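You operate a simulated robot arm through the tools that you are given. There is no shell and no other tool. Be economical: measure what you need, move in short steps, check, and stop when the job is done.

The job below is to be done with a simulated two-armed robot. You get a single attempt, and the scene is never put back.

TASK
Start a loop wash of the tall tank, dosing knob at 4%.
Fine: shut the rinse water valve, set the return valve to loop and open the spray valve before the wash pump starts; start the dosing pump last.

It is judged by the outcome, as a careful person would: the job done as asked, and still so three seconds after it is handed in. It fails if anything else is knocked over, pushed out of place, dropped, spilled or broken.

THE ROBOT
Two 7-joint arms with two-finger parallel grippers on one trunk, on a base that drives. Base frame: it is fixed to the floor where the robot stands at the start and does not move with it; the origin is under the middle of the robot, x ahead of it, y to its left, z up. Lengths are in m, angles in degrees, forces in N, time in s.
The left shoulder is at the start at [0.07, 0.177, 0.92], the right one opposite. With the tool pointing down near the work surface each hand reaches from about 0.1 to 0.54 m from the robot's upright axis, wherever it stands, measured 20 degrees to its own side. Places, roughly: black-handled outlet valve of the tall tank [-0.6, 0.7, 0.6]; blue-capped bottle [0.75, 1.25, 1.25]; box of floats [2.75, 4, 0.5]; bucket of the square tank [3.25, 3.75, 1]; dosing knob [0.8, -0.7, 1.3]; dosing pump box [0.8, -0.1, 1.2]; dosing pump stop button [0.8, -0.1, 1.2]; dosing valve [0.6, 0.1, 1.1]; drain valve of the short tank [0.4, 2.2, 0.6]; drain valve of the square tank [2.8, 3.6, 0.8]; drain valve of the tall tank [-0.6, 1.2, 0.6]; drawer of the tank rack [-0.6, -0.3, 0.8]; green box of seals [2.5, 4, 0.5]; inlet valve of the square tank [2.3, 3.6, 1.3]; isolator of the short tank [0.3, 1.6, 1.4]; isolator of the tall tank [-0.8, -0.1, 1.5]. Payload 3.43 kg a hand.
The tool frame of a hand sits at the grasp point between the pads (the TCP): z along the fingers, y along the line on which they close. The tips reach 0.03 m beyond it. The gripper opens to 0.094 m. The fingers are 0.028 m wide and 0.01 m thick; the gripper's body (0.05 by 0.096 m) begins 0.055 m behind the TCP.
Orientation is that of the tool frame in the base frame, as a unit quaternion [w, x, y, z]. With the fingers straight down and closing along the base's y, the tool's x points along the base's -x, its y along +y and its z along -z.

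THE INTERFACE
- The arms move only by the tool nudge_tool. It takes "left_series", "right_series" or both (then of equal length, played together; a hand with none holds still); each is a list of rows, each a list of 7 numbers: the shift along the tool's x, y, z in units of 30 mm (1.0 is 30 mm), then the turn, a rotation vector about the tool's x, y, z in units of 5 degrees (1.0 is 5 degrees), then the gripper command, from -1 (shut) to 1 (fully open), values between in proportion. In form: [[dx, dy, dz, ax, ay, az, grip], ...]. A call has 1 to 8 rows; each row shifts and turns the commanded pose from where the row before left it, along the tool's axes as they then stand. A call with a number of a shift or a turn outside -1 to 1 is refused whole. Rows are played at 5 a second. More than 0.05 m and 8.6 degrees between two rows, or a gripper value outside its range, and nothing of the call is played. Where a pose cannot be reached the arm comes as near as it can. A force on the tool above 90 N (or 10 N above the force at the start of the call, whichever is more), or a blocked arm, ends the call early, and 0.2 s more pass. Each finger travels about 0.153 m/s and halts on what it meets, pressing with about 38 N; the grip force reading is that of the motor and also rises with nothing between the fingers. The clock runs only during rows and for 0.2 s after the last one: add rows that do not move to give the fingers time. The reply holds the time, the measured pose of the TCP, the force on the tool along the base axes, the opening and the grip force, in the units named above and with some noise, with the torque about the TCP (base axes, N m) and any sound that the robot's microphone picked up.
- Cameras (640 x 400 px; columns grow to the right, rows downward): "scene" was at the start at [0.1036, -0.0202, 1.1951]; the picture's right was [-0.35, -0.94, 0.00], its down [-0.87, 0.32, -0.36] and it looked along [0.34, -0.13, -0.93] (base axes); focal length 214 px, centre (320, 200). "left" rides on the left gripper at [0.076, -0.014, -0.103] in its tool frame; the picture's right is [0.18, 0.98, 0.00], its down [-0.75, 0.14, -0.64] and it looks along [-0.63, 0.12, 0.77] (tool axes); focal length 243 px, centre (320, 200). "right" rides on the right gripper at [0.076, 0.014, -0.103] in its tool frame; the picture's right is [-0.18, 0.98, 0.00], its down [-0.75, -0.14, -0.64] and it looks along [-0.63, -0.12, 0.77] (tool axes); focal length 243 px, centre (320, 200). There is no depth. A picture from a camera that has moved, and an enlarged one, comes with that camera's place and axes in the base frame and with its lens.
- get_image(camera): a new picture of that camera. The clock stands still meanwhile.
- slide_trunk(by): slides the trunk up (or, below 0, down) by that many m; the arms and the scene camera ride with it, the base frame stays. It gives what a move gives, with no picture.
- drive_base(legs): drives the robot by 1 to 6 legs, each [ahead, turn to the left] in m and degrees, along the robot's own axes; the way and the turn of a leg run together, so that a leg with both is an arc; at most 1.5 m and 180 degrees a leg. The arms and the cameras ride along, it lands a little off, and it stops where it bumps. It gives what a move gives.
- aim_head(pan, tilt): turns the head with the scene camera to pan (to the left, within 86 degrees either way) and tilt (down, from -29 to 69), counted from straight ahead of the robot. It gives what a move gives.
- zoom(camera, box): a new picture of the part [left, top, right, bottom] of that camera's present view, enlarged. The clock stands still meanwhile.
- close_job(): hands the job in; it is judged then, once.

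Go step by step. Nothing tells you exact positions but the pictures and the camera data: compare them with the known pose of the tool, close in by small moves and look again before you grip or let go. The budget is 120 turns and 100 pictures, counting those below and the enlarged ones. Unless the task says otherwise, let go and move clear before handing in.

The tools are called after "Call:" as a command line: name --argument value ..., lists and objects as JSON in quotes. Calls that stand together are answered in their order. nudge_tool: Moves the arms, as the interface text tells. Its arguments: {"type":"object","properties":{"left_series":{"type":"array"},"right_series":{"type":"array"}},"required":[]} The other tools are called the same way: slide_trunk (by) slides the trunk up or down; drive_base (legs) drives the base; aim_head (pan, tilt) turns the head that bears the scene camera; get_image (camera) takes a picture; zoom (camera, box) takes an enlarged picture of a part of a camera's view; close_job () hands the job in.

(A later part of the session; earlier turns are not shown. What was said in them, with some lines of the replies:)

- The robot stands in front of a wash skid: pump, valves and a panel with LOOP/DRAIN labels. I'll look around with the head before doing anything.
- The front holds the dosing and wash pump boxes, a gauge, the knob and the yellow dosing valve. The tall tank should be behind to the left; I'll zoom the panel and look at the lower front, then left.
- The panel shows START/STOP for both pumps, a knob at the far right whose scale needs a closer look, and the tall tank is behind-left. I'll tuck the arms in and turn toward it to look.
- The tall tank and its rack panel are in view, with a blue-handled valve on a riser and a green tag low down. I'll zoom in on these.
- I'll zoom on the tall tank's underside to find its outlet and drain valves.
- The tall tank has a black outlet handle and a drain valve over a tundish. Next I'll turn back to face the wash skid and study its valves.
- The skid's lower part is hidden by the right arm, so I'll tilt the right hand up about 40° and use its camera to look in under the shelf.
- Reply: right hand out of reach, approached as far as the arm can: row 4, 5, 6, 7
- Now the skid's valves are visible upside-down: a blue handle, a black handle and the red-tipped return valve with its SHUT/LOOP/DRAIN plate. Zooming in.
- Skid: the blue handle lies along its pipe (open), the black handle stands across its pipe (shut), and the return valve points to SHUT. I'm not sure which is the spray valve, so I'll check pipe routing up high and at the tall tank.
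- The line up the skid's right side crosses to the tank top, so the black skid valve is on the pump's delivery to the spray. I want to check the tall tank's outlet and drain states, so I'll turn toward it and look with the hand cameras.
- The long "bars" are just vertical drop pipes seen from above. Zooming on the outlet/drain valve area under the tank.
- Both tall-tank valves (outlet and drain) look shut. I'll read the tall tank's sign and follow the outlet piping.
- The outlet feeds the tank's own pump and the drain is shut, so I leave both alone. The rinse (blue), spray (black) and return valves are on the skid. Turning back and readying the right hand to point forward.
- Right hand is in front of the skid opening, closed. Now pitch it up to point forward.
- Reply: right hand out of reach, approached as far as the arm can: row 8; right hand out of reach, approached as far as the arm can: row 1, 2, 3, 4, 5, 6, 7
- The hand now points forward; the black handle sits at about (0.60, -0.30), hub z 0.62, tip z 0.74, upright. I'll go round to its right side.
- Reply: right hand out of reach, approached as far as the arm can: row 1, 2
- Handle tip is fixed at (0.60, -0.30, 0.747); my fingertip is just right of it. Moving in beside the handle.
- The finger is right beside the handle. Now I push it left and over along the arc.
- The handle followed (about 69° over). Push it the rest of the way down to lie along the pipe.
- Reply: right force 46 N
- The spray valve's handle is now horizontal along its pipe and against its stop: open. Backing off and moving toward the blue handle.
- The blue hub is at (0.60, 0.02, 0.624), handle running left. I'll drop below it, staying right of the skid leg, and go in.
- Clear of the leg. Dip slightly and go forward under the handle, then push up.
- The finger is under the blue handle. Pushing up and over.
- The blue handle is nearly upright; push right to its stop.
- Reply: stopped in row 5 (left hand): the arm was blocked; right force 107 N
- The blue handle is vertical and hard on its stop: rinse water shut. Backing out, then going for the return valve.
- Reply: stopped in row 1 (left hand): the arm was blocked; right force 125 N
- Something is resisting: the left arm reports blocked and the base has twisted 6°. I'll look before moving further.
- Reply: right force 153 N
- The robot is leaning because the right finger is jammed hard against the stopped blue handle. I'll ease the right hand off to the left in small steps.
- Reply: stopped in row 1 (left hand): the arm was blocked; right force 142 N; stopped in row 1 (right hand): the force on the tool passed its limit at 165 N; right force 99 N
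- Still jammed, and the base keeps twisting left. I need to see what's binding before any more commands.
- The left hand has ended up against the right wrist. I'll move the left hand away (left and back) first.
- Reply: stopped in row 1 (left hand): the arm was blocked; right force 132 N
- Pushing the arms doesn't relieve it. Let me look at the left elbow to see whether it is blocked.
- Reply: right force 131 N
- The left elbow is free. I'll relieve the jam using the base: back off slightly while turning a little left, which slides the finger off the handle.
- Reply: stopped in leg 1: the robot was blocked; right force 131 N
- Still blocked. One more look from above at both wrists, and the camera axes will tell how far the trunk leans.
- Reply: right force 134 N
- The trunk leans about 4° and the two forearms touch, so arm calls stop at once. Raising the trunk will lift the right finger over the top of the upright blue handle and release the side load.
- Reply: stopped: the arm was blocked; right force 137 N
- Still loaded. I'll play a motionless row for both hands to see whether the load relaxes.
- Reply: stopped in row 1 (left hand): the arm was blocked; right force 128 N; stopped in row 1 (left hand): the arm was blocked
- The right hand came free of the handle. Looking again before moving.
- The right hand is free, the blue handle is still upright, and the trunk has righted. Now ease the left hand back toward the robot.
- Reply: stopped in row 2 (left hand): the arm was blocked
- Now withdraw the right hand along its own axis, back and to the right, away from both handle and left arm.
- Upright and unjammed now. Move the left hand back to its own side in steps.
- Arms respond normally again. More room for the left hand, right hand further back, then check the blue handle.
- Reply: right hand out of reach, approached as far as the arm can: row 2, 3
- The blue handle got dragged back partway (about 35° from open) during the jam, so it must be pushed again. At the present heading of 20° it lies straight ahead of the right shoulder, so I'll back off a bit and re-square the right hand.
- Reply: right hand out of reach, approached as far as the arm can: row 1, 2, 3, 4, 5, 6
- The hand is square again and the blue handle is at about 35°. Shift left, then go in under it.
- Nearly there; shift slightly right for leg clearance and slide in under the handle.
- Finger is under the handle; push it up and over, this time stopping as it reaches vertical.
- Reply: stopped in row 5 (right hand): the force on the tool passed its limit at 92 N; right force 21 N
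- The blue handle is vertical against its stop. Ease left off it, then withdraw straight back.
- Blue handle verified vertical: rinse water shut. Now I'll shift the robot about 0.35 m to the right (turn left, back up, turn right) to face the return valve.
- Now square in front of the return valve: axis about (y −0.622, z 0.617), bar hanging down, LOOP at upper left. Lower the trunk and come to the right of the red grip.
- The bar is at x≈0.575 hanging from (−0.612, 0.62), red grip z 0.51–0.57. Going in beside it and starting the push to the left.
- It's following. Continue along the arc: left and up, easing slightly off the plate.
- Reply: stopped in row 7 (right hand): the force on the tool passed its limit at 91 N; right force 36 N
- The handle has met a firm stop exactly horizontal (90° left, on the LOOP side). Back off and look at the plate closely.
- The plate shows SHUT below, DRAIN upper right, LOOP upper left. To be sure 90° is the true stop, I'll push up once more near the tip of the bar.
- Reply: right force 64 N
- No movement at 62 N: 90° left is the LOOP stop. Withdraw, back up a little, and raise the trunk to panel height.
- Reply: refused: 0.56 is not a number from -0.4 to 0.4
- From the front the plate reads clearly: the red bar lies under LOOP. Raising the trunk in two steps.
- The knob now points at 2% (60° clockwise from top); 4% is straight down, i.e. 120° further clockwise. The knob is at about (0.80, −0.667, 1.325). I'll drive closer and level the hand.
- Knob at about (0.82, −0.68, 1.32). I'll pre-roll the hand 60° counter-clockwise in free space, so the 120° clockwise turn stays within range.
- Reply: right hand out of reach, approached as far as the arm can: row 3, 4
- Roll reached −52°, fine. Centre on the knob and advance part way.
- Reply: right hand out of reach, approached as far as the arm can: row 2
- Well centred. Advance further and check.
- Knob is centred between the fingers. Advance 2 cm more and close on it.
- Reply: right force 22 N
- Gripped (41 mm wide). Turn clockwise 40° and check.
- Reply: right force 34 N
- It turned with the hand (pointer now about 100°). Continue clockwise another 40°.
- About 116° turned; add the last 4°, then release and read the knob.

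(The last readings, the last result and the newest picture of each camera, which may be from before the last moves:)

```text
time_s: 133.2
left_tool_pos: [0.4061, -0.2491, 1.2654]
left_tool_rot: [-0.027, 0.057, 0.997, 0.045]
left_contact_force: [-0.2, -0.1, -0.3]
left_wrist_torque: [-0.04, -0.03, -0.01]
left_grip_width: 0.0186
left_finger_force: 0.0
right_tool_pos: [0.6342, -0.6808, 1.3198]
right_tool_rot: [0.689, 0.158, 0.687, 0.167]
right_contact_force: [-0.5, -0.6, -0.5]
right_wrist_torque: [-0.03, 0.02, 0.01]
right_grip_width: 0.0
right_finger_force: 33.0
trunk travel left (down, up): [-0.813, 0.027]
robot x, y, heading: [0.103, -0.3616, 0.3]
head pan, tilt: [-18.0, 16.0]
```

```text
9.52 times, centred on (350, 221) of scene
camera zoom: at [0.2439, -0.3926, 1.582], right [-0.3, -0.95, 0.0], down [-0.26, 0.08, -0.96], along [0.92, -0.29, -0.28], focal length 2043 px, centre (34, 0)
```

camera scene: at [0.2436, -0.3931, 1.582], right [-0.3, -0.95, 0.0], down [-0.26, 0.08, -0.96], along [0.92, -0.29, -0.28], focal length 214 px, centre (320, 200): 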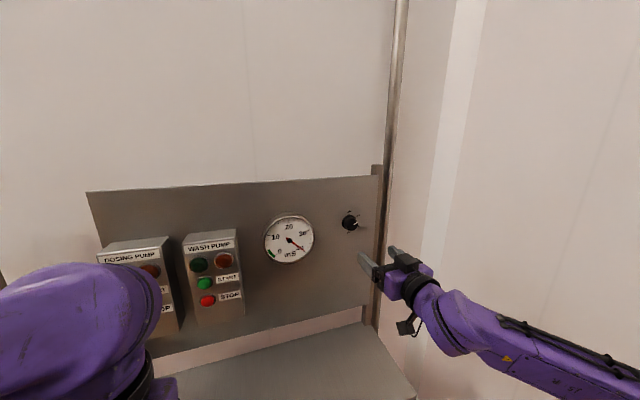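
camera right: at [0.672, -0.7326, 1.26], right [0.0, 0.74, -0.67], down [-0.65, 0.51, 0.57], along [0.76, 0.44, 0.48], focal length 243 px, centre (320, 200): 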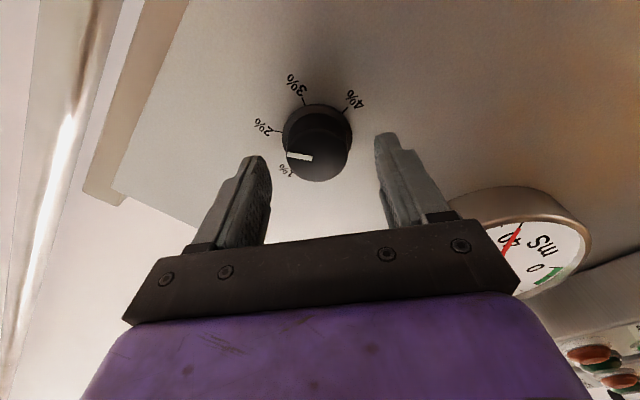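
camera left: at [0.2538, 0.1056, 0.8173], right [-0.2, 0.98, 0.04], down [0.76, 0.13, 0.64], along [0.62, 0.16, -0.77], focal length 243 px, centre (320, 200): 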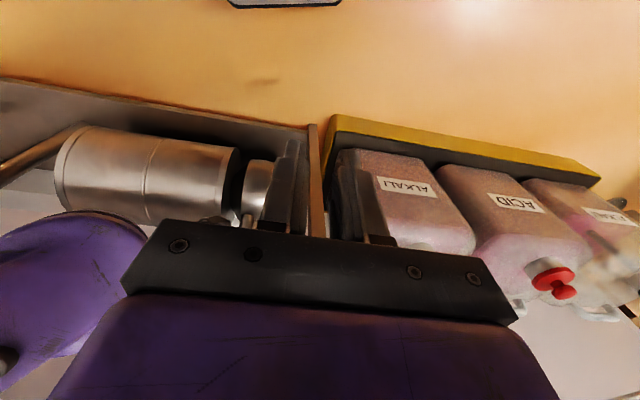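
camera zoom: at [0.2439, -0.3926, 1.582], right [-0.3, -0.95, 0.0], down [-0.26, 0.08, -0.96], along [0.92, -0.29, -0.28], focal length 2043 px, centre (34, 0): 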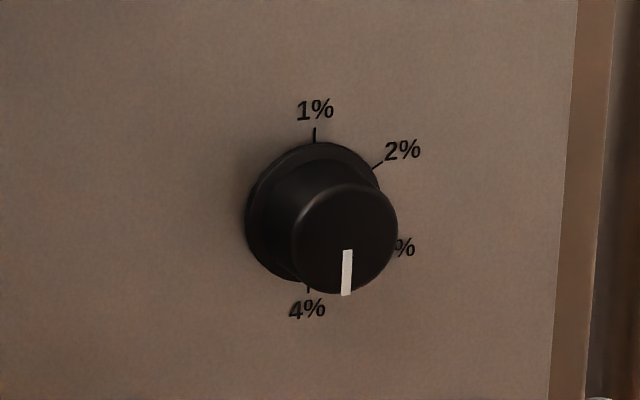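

The pointer is straight down at 4%. For the pump buttons the left hand is in line with them; I'll bring it forward and pitch it to point at the panel.

Call:
nudge_tool --left_series '[[-1, 0, 0, 0, -1, 0, -1], [-1, 0, 0, 0, -1, 0, -1], [-0.9, 0, -0.2, 0, -1, 0, -1], [-0.9, 0, -0.3, 0, -1, 0, -1], [0, 0, 0, 0, -1, 0, -1], [0, 0, 0, 0, -1, 0, -1], [0, 0, 0, 0, -1, 0, -1], [0, 0, 0, 0, -1, 0, -1]]'

Call:
nudge_tool --left_series '[[0, 0, 0, 0, -1, 0, -1], [0, 0, 0, 0, -1, 0, -1], [0, 0, 0, 0, -1, 0, -1], [0, 0, 0, 0, -1, 0, -1], [0, 0, 0, 0, -1, 0, -1], [0, 0, 0, 0, -1, 0, -1], [0, 0, 0, 0, -1, 0, -1], [0, 0, 0, 0, -1, 0, -1]]'

Call:
get_image --camera "left"

```text
time_s: 135.1
left_tool_pos: [0.5157, -0.2637, 1.2874]
left_tool_rot: [0.315, 0.07, 0.946, 0.022]
left_contact_force: [0.7, -0.1, -0.7]
left_wrist_torque: [-0.01, 0.01, -0.01]
left_grip_width: 0.0
left_finger_force: 33.2
right_tool_pos: [0.6318, -0.6798, 1.3199]
right_tool_rot: [0.689, 0.159, 0.687, 0.166]
right_contact_force: [-0.4, -0.6, -0.1]
right_wrist_torque: [0.01, -0.04, 0.0]
right_grip_width: 0.0002
right_finger_force: 32.8
trunk travel left (down, up): [-0.813, 0.027]
robot x, y, heading: [0.1011, -0.3637, 0.4]
head pan, tilt: [-18.0, 16.0]
```

```text
time_s: 136.8
left_tool_pos: [0.5337, -0.2785, 1.299]
left_tool_rot: [0.62, 0.074, 0.781, -0.004]
left_contact_force: [-0.4, 0.0, -0.5]
left_wrist_torque: [-0.01, -0.03, 0.03]
left_grip_width: 0.0002
left_finger_force: 33.1
left hand out of reach, approached as far as the arm can: row 7, 8
right_tool_pos: [0.6341, -0.6809, 1.3197]
right_tool_rot: [0.689, 0.159, 0.687, 0.167]
right_contact_force: [0.2, -0.1, 0.0]
right_wrist_torque: [-0.01, -0.01, 0.0]
right_grip_width: 0.0
right_finger_force: 33.4
trunk travel left (down, up): [-0.813, 0.027]
robot x, y, heading: [0.101, -0.3651, 0.5]
head pan, tilt: [-18.0, 16.0]
```

```text
19 pictures are left
camera left: at [0.4163, -0.2757, 1.2471], right [0.07, 0.99, -0.09], down [-0.44, 0.12, 0.89], along [0.9, -0.03, 0.44], focal length 243 px, centre (320, 200)
```

left: 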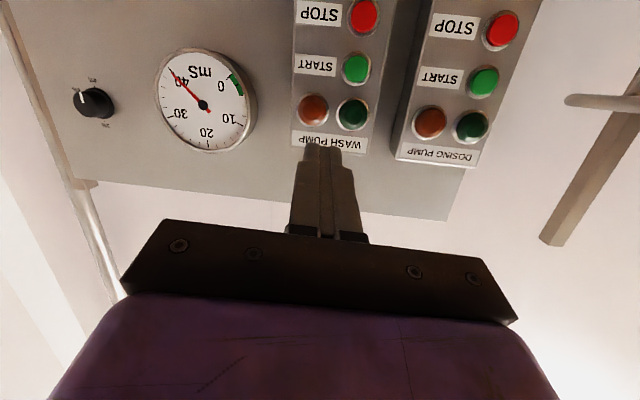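

Wash START is at about (0.775, −0.257, 1.23). Align the left fingertip and approach to a few centimetres.

Call:
nudge_tool --left_series '[[0.3, 0.7, 1, 0, 0, 0, -1], [0.23, 0.77, 1, 0, 0, 0, -1], [0, 0, 1, 0, 0, 0, -1], [0, 0, 1, 0, 0, 0, -1], [0, 0, 1, 0, 0, 0, -1], [0, 0, 0.6, 0, 0, 0, -1], [0, 0, 0, 0, 0, 0, -1]]'

Call:
get_image --camera "left"

```text
time_s: 138.4
left_tool_pos: [0.6987, -0.2479, 1.2479]
left_tool_rot: [0.619, 0.073, 0.782, -0.003]
left_contact_force: [-0.5, 0.6, -0.4]
left_wrist_torque: [-0.02, 0.01, -0.02]
left_grip_width: 0.0
left_finger_force: 33.1
right_tool_pos: [0.6329, -0.6801, 1.3205]
right_tool_rot: [0.689, 0.16, 0.687, 0.167]
right_contact_force: [0.1, -0.3, -0.6]
right_wrist_torque: [0.02, 0.0, -0.01]
right_grip_width: 0.0002
right_finger_force: 33.2
trunk travel left (down, up): [-0.813, 0.027]
robot x, y, heading: [0.1048, -0.3614, 0.3]
head pan, tilt: [-18.0, 16.0]
```

```text
18 pictures are left
camera left: at [0.58, -0.2454, 1.1962], right [0.08, 0.99, -0.09], down [-0.44, 0.12, 0.89], along [0.9, -0.03, 0.44], focal length 243 px, centre (320, 200)
```

left: 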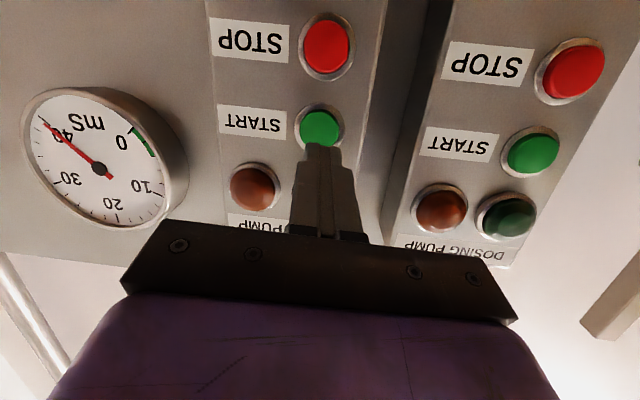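

The fingertip is lined up with wash START, about 5 cm away. Press.

Call:
nudge_tool --left_series '[[0, 0, 1, 0, 0, 0, -1], [0, 0, 0.6, 0, 0, 0, -1], [0, 0, 0.25, 0, 0, 0, -1], [0, 0, 0.2, 0, 0, 0, -1]]'

Call:
get_image --camera "left"

```text
time_s: 139.4
left_tool_pos: [0.7414, -0.252, 1.2382]
left_tool_rot: [0.622, 0.073, 0.78, -0.004]
left_contact_force: [-57.2, 10.0, -6.8]
left_wrist_torque: [-0.03, -0.09, 0.39]
left_grip_width: 0.0
left_finger_force: 33.0
right_tool_pos: [0.6177, -0.6766, 1.3268]
right_tool_rot: [0.693, 0.158, 0.683, 0.168]
right_contact_force: [0.2, -0.6, 0.3]
right_wrist_torque: [0.01, -0.02, 0.03]
right_grip_width: 0.0
right_finger_force: 33.1
trunk travel left (down, up): [-0.813, 0.027]
robot x, y, heading: [0.1014, -0.3618, 0.3]
head pan, tilt: [-18.0, 16.0]
heard: click
```

```text
17 pictures are left
camera left: at [0.6232, -0.249, 1.1863], right [0.08, 0.99, -0.1], down [-0.44, 0.12, 0.89], along [0.89, -0.03, 0.45], focal length 243 px, centre (320, 200)
```

left: 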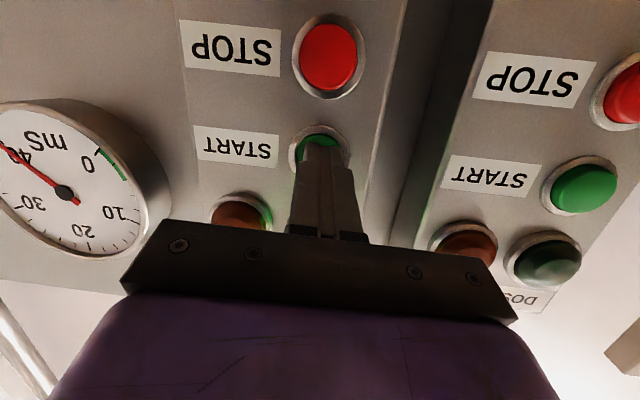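

Click heard and a green glow shows. Back off to confirm the running lamp.

Call:
nudge_tool --left_series '[[0, 0, -0.6, 0, 0, 0, -1], [0, 0, -1, 0, 0, 0, -1], [0, 0, -1, 0, 0, 0, -1], [0, 0, -0.6, 0, 0, 0, -1], [0, 1, 0, 0, 0, 0, -1], [0, 1, 0, 0, 0, 0, -1], [0, 1, 0, 0, 0, 0, -1]]'

Call:
get_image --camera "left"

```text
time_s: 141.1
left_tool_pos: [0.6745, -0.1547, 1.263]
left_tool_rot: [0.619, 0.074, 0.782, -0.004]
left_contact_force: [-0.9, 0.0, -1.0]
left_wrist_torque: [0.02, 0.01, -0.02]
left_grip_width: 0.0
left_finger_force: 33.0
right_tool_pos: [0.634, -0.6792, 1.3209]
right_tool_rot: [0.689, 0.159, 0.687, 0.167]
right_contact_force: [0.1, 0.6, -0.3]
right_wrist_torque: [0.01, 0.0, 0.01]
right_grip_width: 0.0001
right_finger_force: 33.5
trunk travel left (down, up): [-0.813, 0.027]
robot x, y, heading: [0.1018, -0.3626, 0.2]
head pan, tilt: [-18.0, 16.0]
```

```text
16 pictures are left
camera left: at [0.5568, -0.1518, 1.2116], right [0.08, 0.99, -0.09], down [-0.44, 0.12, 0.89], along [0.9, -0.03, 0.44], focal length 243 px, centre (320, 200)
```

left: 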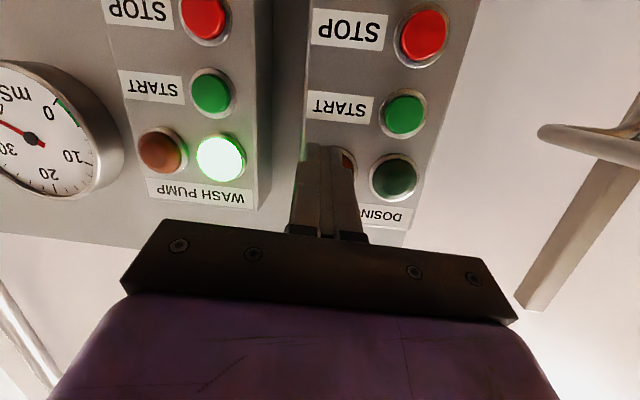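

The wash pump's green lamp is lit. Now align the fingertip with dosing START.

Call:
nudge_tool --left_series '[[0.2, 0.8, 0, 0, 0, 0, -1], [0.28, 0.8, 0, 0, 0, 0, -1], [0, 0.63, 0, 0, 0, 0, -1], [0, 0, 0.7, 0, 0, 0, -1], [0, 0, 0, 0, 0, 0, -1]]'

Call:
get_image --camera "left"

```text
time_s: 142.2
left_tool_pos: [0.7007, -0.0902, 1.251]
left_tool_rot: [0.619, 0.073, 0.782, -0.003]
left_contact_force: [-0.3, -0.9, -0.5]
left_wrist_torque: [-0.04, 0.02, 0.0]
left_grip_width: 0.0003
left_finger_force: 33.4
right_tool_pos: [0.6322, -0.6794, 1.3218]
right_tool_rot: [0.689, 0.16, 0.687, 0.167]
right_contact_force: [-0.3, 1.0, 0.2]
right_wrist_torque: [0.0, 0.02, -0.02]
right_grip_width: 0.0
right_finger_force: 33.4
trunk travel left (down, up): [-0.813, 0.027]
robot x, y, heading: [0.1082, -0.3641, 0.2]
head pan, tilt: [-18.0, 16.0]
```

```text
15 pictures are left
camera left: at [0.582, -0.0873, 1.1991], right [0.07, 0.99, -0.09], down [-0.44, 0.12, 0.89], along [0.9, -0.03, 0.44], focal length 243 px, centre (320, 200)
```

left: 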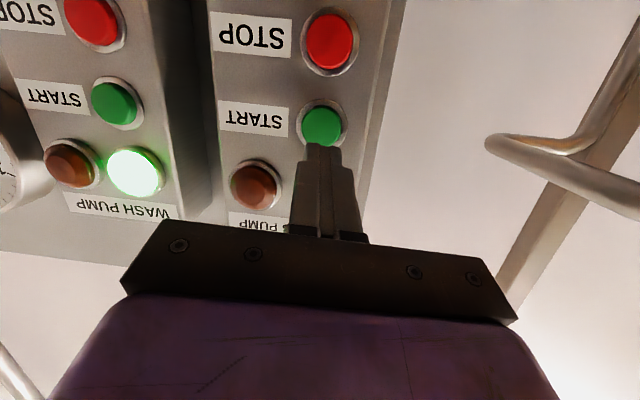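

Aligned. Before pressing, one quick check that the dosing valve (yellow) really is open.

Call:
aim_head --pan 45 --tilt 35

Call:
get_image --camera "scene"

```text
time_s: 143.6
left_tool_pos: [0.6992, -0.0904, 1.2517]
left_tool_rot: [0.619, 0.073, 0.782, -0.003]
left_contact_force: [-0.2, -0.3, 0.0]
left_wrist_torque: [0.01, 0.0, -0.01]
left_grip_width: 0.0001
left_finger_force: 33.6
right_tool_pos: [0.6333, -0.679, 1.3218]
right_tool_rot: [0.689, 0.159, 0.687, 0.166]
right_contact_force: [-0.8, 0.5, 0.1]
right_wrist_torque: [0.02, -0.02, 0.02]
right_grip_width: 0.0
right_finger_force: 33.3
trunk travel left (down, up): [-0.813, 0.027]
robot x, y, heading: [0.1032, -0.3649, 0.4]
head pan, tilt: [45.0, 35.0]
```

```text
14 pictures are left
camera scene: at [0.217, -0.3012, 1.5516], right [0.71, -0.7, 0.0], down [-0.4, -0.41, -0.82], along [0.58, 0.58, -0.57], focal length 214 px, centre (320, 200)
```

scene: 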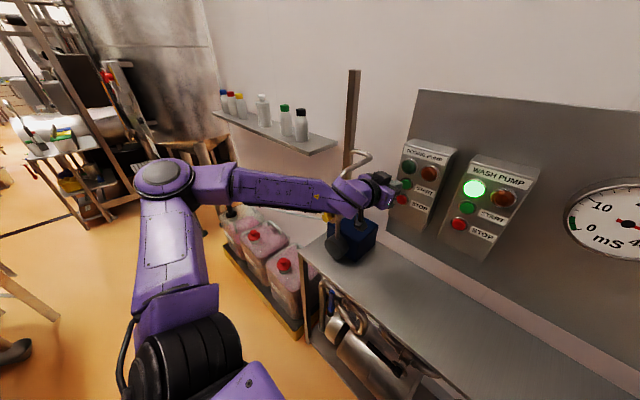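

The valve's yellow handle lies along its vertical pipe (open), as in the first pictures. Press dosing START.

Call:
nudge_tool --left_series '[[0, 0, 1, 0, 0, 0, -1], [0, 0, 0.6, 0, 0, 0, -1], [0, 0, 0.25, 0, 0, 0, -1], [0, 0, 0.2, 0, 0, 0, -1]]'

Call:
nudge_tool --left_series '[[0, 0, -0.6, 0, 0, 0, -1], [0, 0, -1, 0, 0, 0, -1], [0, 0, -1, 0, 0, 0, -1], [0, 0, -1, 0, 0, 0, -1], [0, -0.7, -1, 0, 0, 0, -1], [0, -0.7, -0.6, 0, 0, 0, -1]]'

Call:
get_image --camera "left"

```text
time_s: 144.6
left_tool_pos: [0.7417, -0.0938, 1.2409]
left_tool_rot: [0.622, 0.073, 0.78, -0.004]
left_contact_force: [-68.9, 8.7, -11.7]
left_wrist_torque: [-0.07, 0.05, 0.46]
left_grip_width: 0.0002
left_finger_force: 33.4
right_tool_pos: [0.6156, -0.6761, 1.3294]
right_tool_rot: [0.694, 0.158, 0.682, 0.166]
right_contact_force: [-0.7, 0.3, 0.0]
right_wrist_torque: [0.0, -0.02, -0.03]
right_grip_width: 0.0
right_finger_force: 33.1
trunk travel left (down, up): [-0.813, 0.027]
robot x, y, heading: [0.1002, -0.3641, 0.5]
head pan, tilt: [45.0, 35.0]
heard: click
```

```text
time_s: 146.0
left_tool_pos: [0.6032, -0.125, 1.269]
left_tool_rot: [0.619, 0.074, 0.782, -0.003]
left_contact_force: [-0.6, -0.1, -1.2]
left_wrist_torque: [-0.01, 0.05, 0.03]
left_grip_width: 0.0
left_finger_force: 33.2
right_tool_pos: [0.6331, -0.6813, 1.3204]
right_tool_rot: [0.689, 0.16, 0.687, 0.167]
right_contact_force: [-0.4, -1.0, 0.7]
right_wrist_torque: [0.03, 0.0, -0.04]
right_grip_width: 0.0001
right_finger_force: 32.5
trunk travel left (down, up): [-0.813, 0.027]
robot x, y, heading: [0.1001, -0.3652, 0.4]
head pan, tilt: [45.0, 35.0]
```

```text
13 pictures are left
camera left: at [0.4847, -0.121, 1.2178], right [0.07, 0.99, -0.09], down [-0.44, 0.12, 0.89], along [0.9, -0.03, 0.44], focal length 243 px, centre (320, 200)
```

left: 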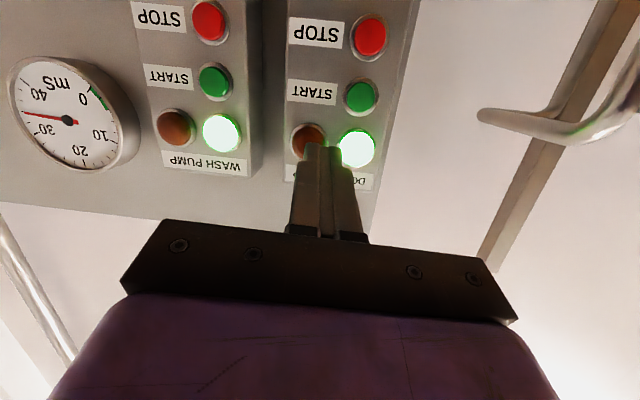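

Both green lamps are lit and the gauge is responding. Back the robot off to stand clear and take one last look before handing in.

Call:
drive_base --legs '[[-0.2, 0]]'

Call:
aim_head --pan 0 --tilt 25

Call:
get_image --camera "scene"

```text
time_s: 147.6
left_tool_pos: [0.4046, -0.1251, 1.2686]
left_tool_rot: [0.619, 0.074, 0.782, -0.003]
left_contact_force: [0.4, 0.1, -0.7]
left_wrist_torque: [-0.02, 0.0, 0.03]
left_grip_width: 0.0
left_finger_force: 33.3
right_tool_pos: [0.4335, -0.6824, 1.3193]
right_tool_rot: [0.689, 0.161, 0.687, 0.167]
right_contact_force: [0.6, 0.5, 0.0]
right_wrist_torque: [0.0, 0.02, 0.05]
right_grip_width: 0.0
right_finger_force: 32.3
trunk travel left (down, up): [-0.813, 0.027]
robot x, y, heading: [-0.0969, -0.3624, 0.1]
head pan, tilt: [45.0, 35.0]
```

```text
time_s: 148.7
left_tool_pos: [0.4045, -0.1254, 1.2693]
left_tool_rot: [0.619, 0.074, 0.782, -0.003]
left_contact_force: [0.4, 0.6, -0.7]
left_wrist_torque: [0.01, -0.03, -0.01]
left_grip_width: 0.0
left_finger_force: 33.4
right_tool_pos: [0.4318, -0.6826, 1.3201]
right_tool_rot: [0.689, 0.159, 0.687, 0.167]
right_contact_force: [-0.3, -0.2, 0.7]
right_wrist_torque: [0.01, 0.0, 0.03]
right_grip_width: 0.0
right_finger_force: 33.1
trunk travel left (down, up): [-0.813, 0.027]
robot x, y, heading: [-0.0973, -0.364, 0.2]
head pan, tilt: [0.0, 25.0]
```

```text
12 pictures are left
camera scene: at [0.0466, -0.3636, 1.5673], right [0.01, -1.0, 0.0], down [-0.42, 0.0, -0.91], along [0.91, 0.0, -0.42], focal length 214 px, centre (320, 200)
```

scene: 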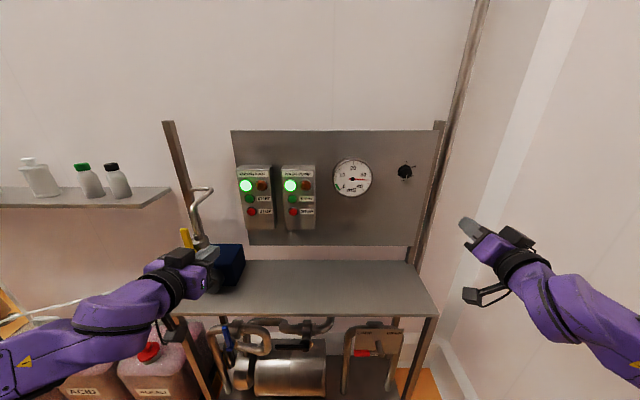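

Both pumps run. One zoom to confirm the three valve handles and the dosing valve.

Call:
zoom --camera "scene" --box '[170, 220, 430, 390]'

```text
2.35 times, centred on (300, 305) of scene
camera zoom: at [0.0466, -0.3636, 1.5673], right [0.01, -1.0, 0.0], down [-0.42, 0.0, -0.91], along [0.91, 0.0, -0.42], focal length 505 px, centre (367, -47)
```

zoom: 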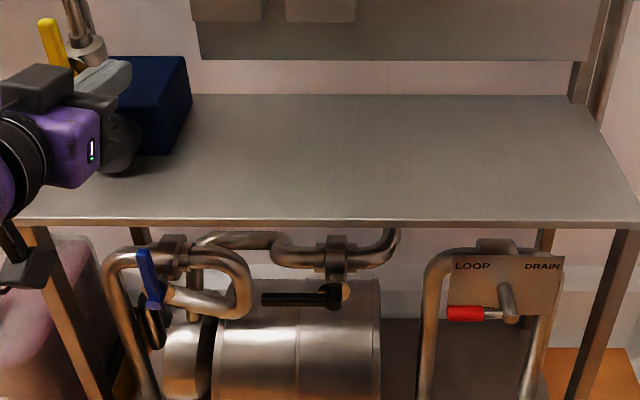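

The loop wash of the tall tank is running: rinse water shut, return valve on LOOP, spray valve open, dosing knob at 4%, wash pump started and dosing pump started last. Both green lamps are lit and both hands are clear.

Call:
close_job

```text
The job is handed in.
```

The loop wash of the tall tank is running. The rinse water valve is shut, the return valve is on LOOP and the spray valve is open. The dosing knob is at 4%. I started the wash pump next and the dosing pump last; both green lamps are lit and both hands are clear.

Midway the right hand jammed against the rinse valve handle and pulled it partly open again. I freed the hand and shut the valve fully before either pump started. I saw nothing knocked over, dropped or spilled.

No label on the skid names the rinse and spray valves, so I picked them from the pipework and handle colours: blue for rinse water, black for spray. I left the tall tank's own outlet and drain valves shut, as I found them. The outlet seemed to feed the tank's own pump, so I took it not to be part of the loop return.
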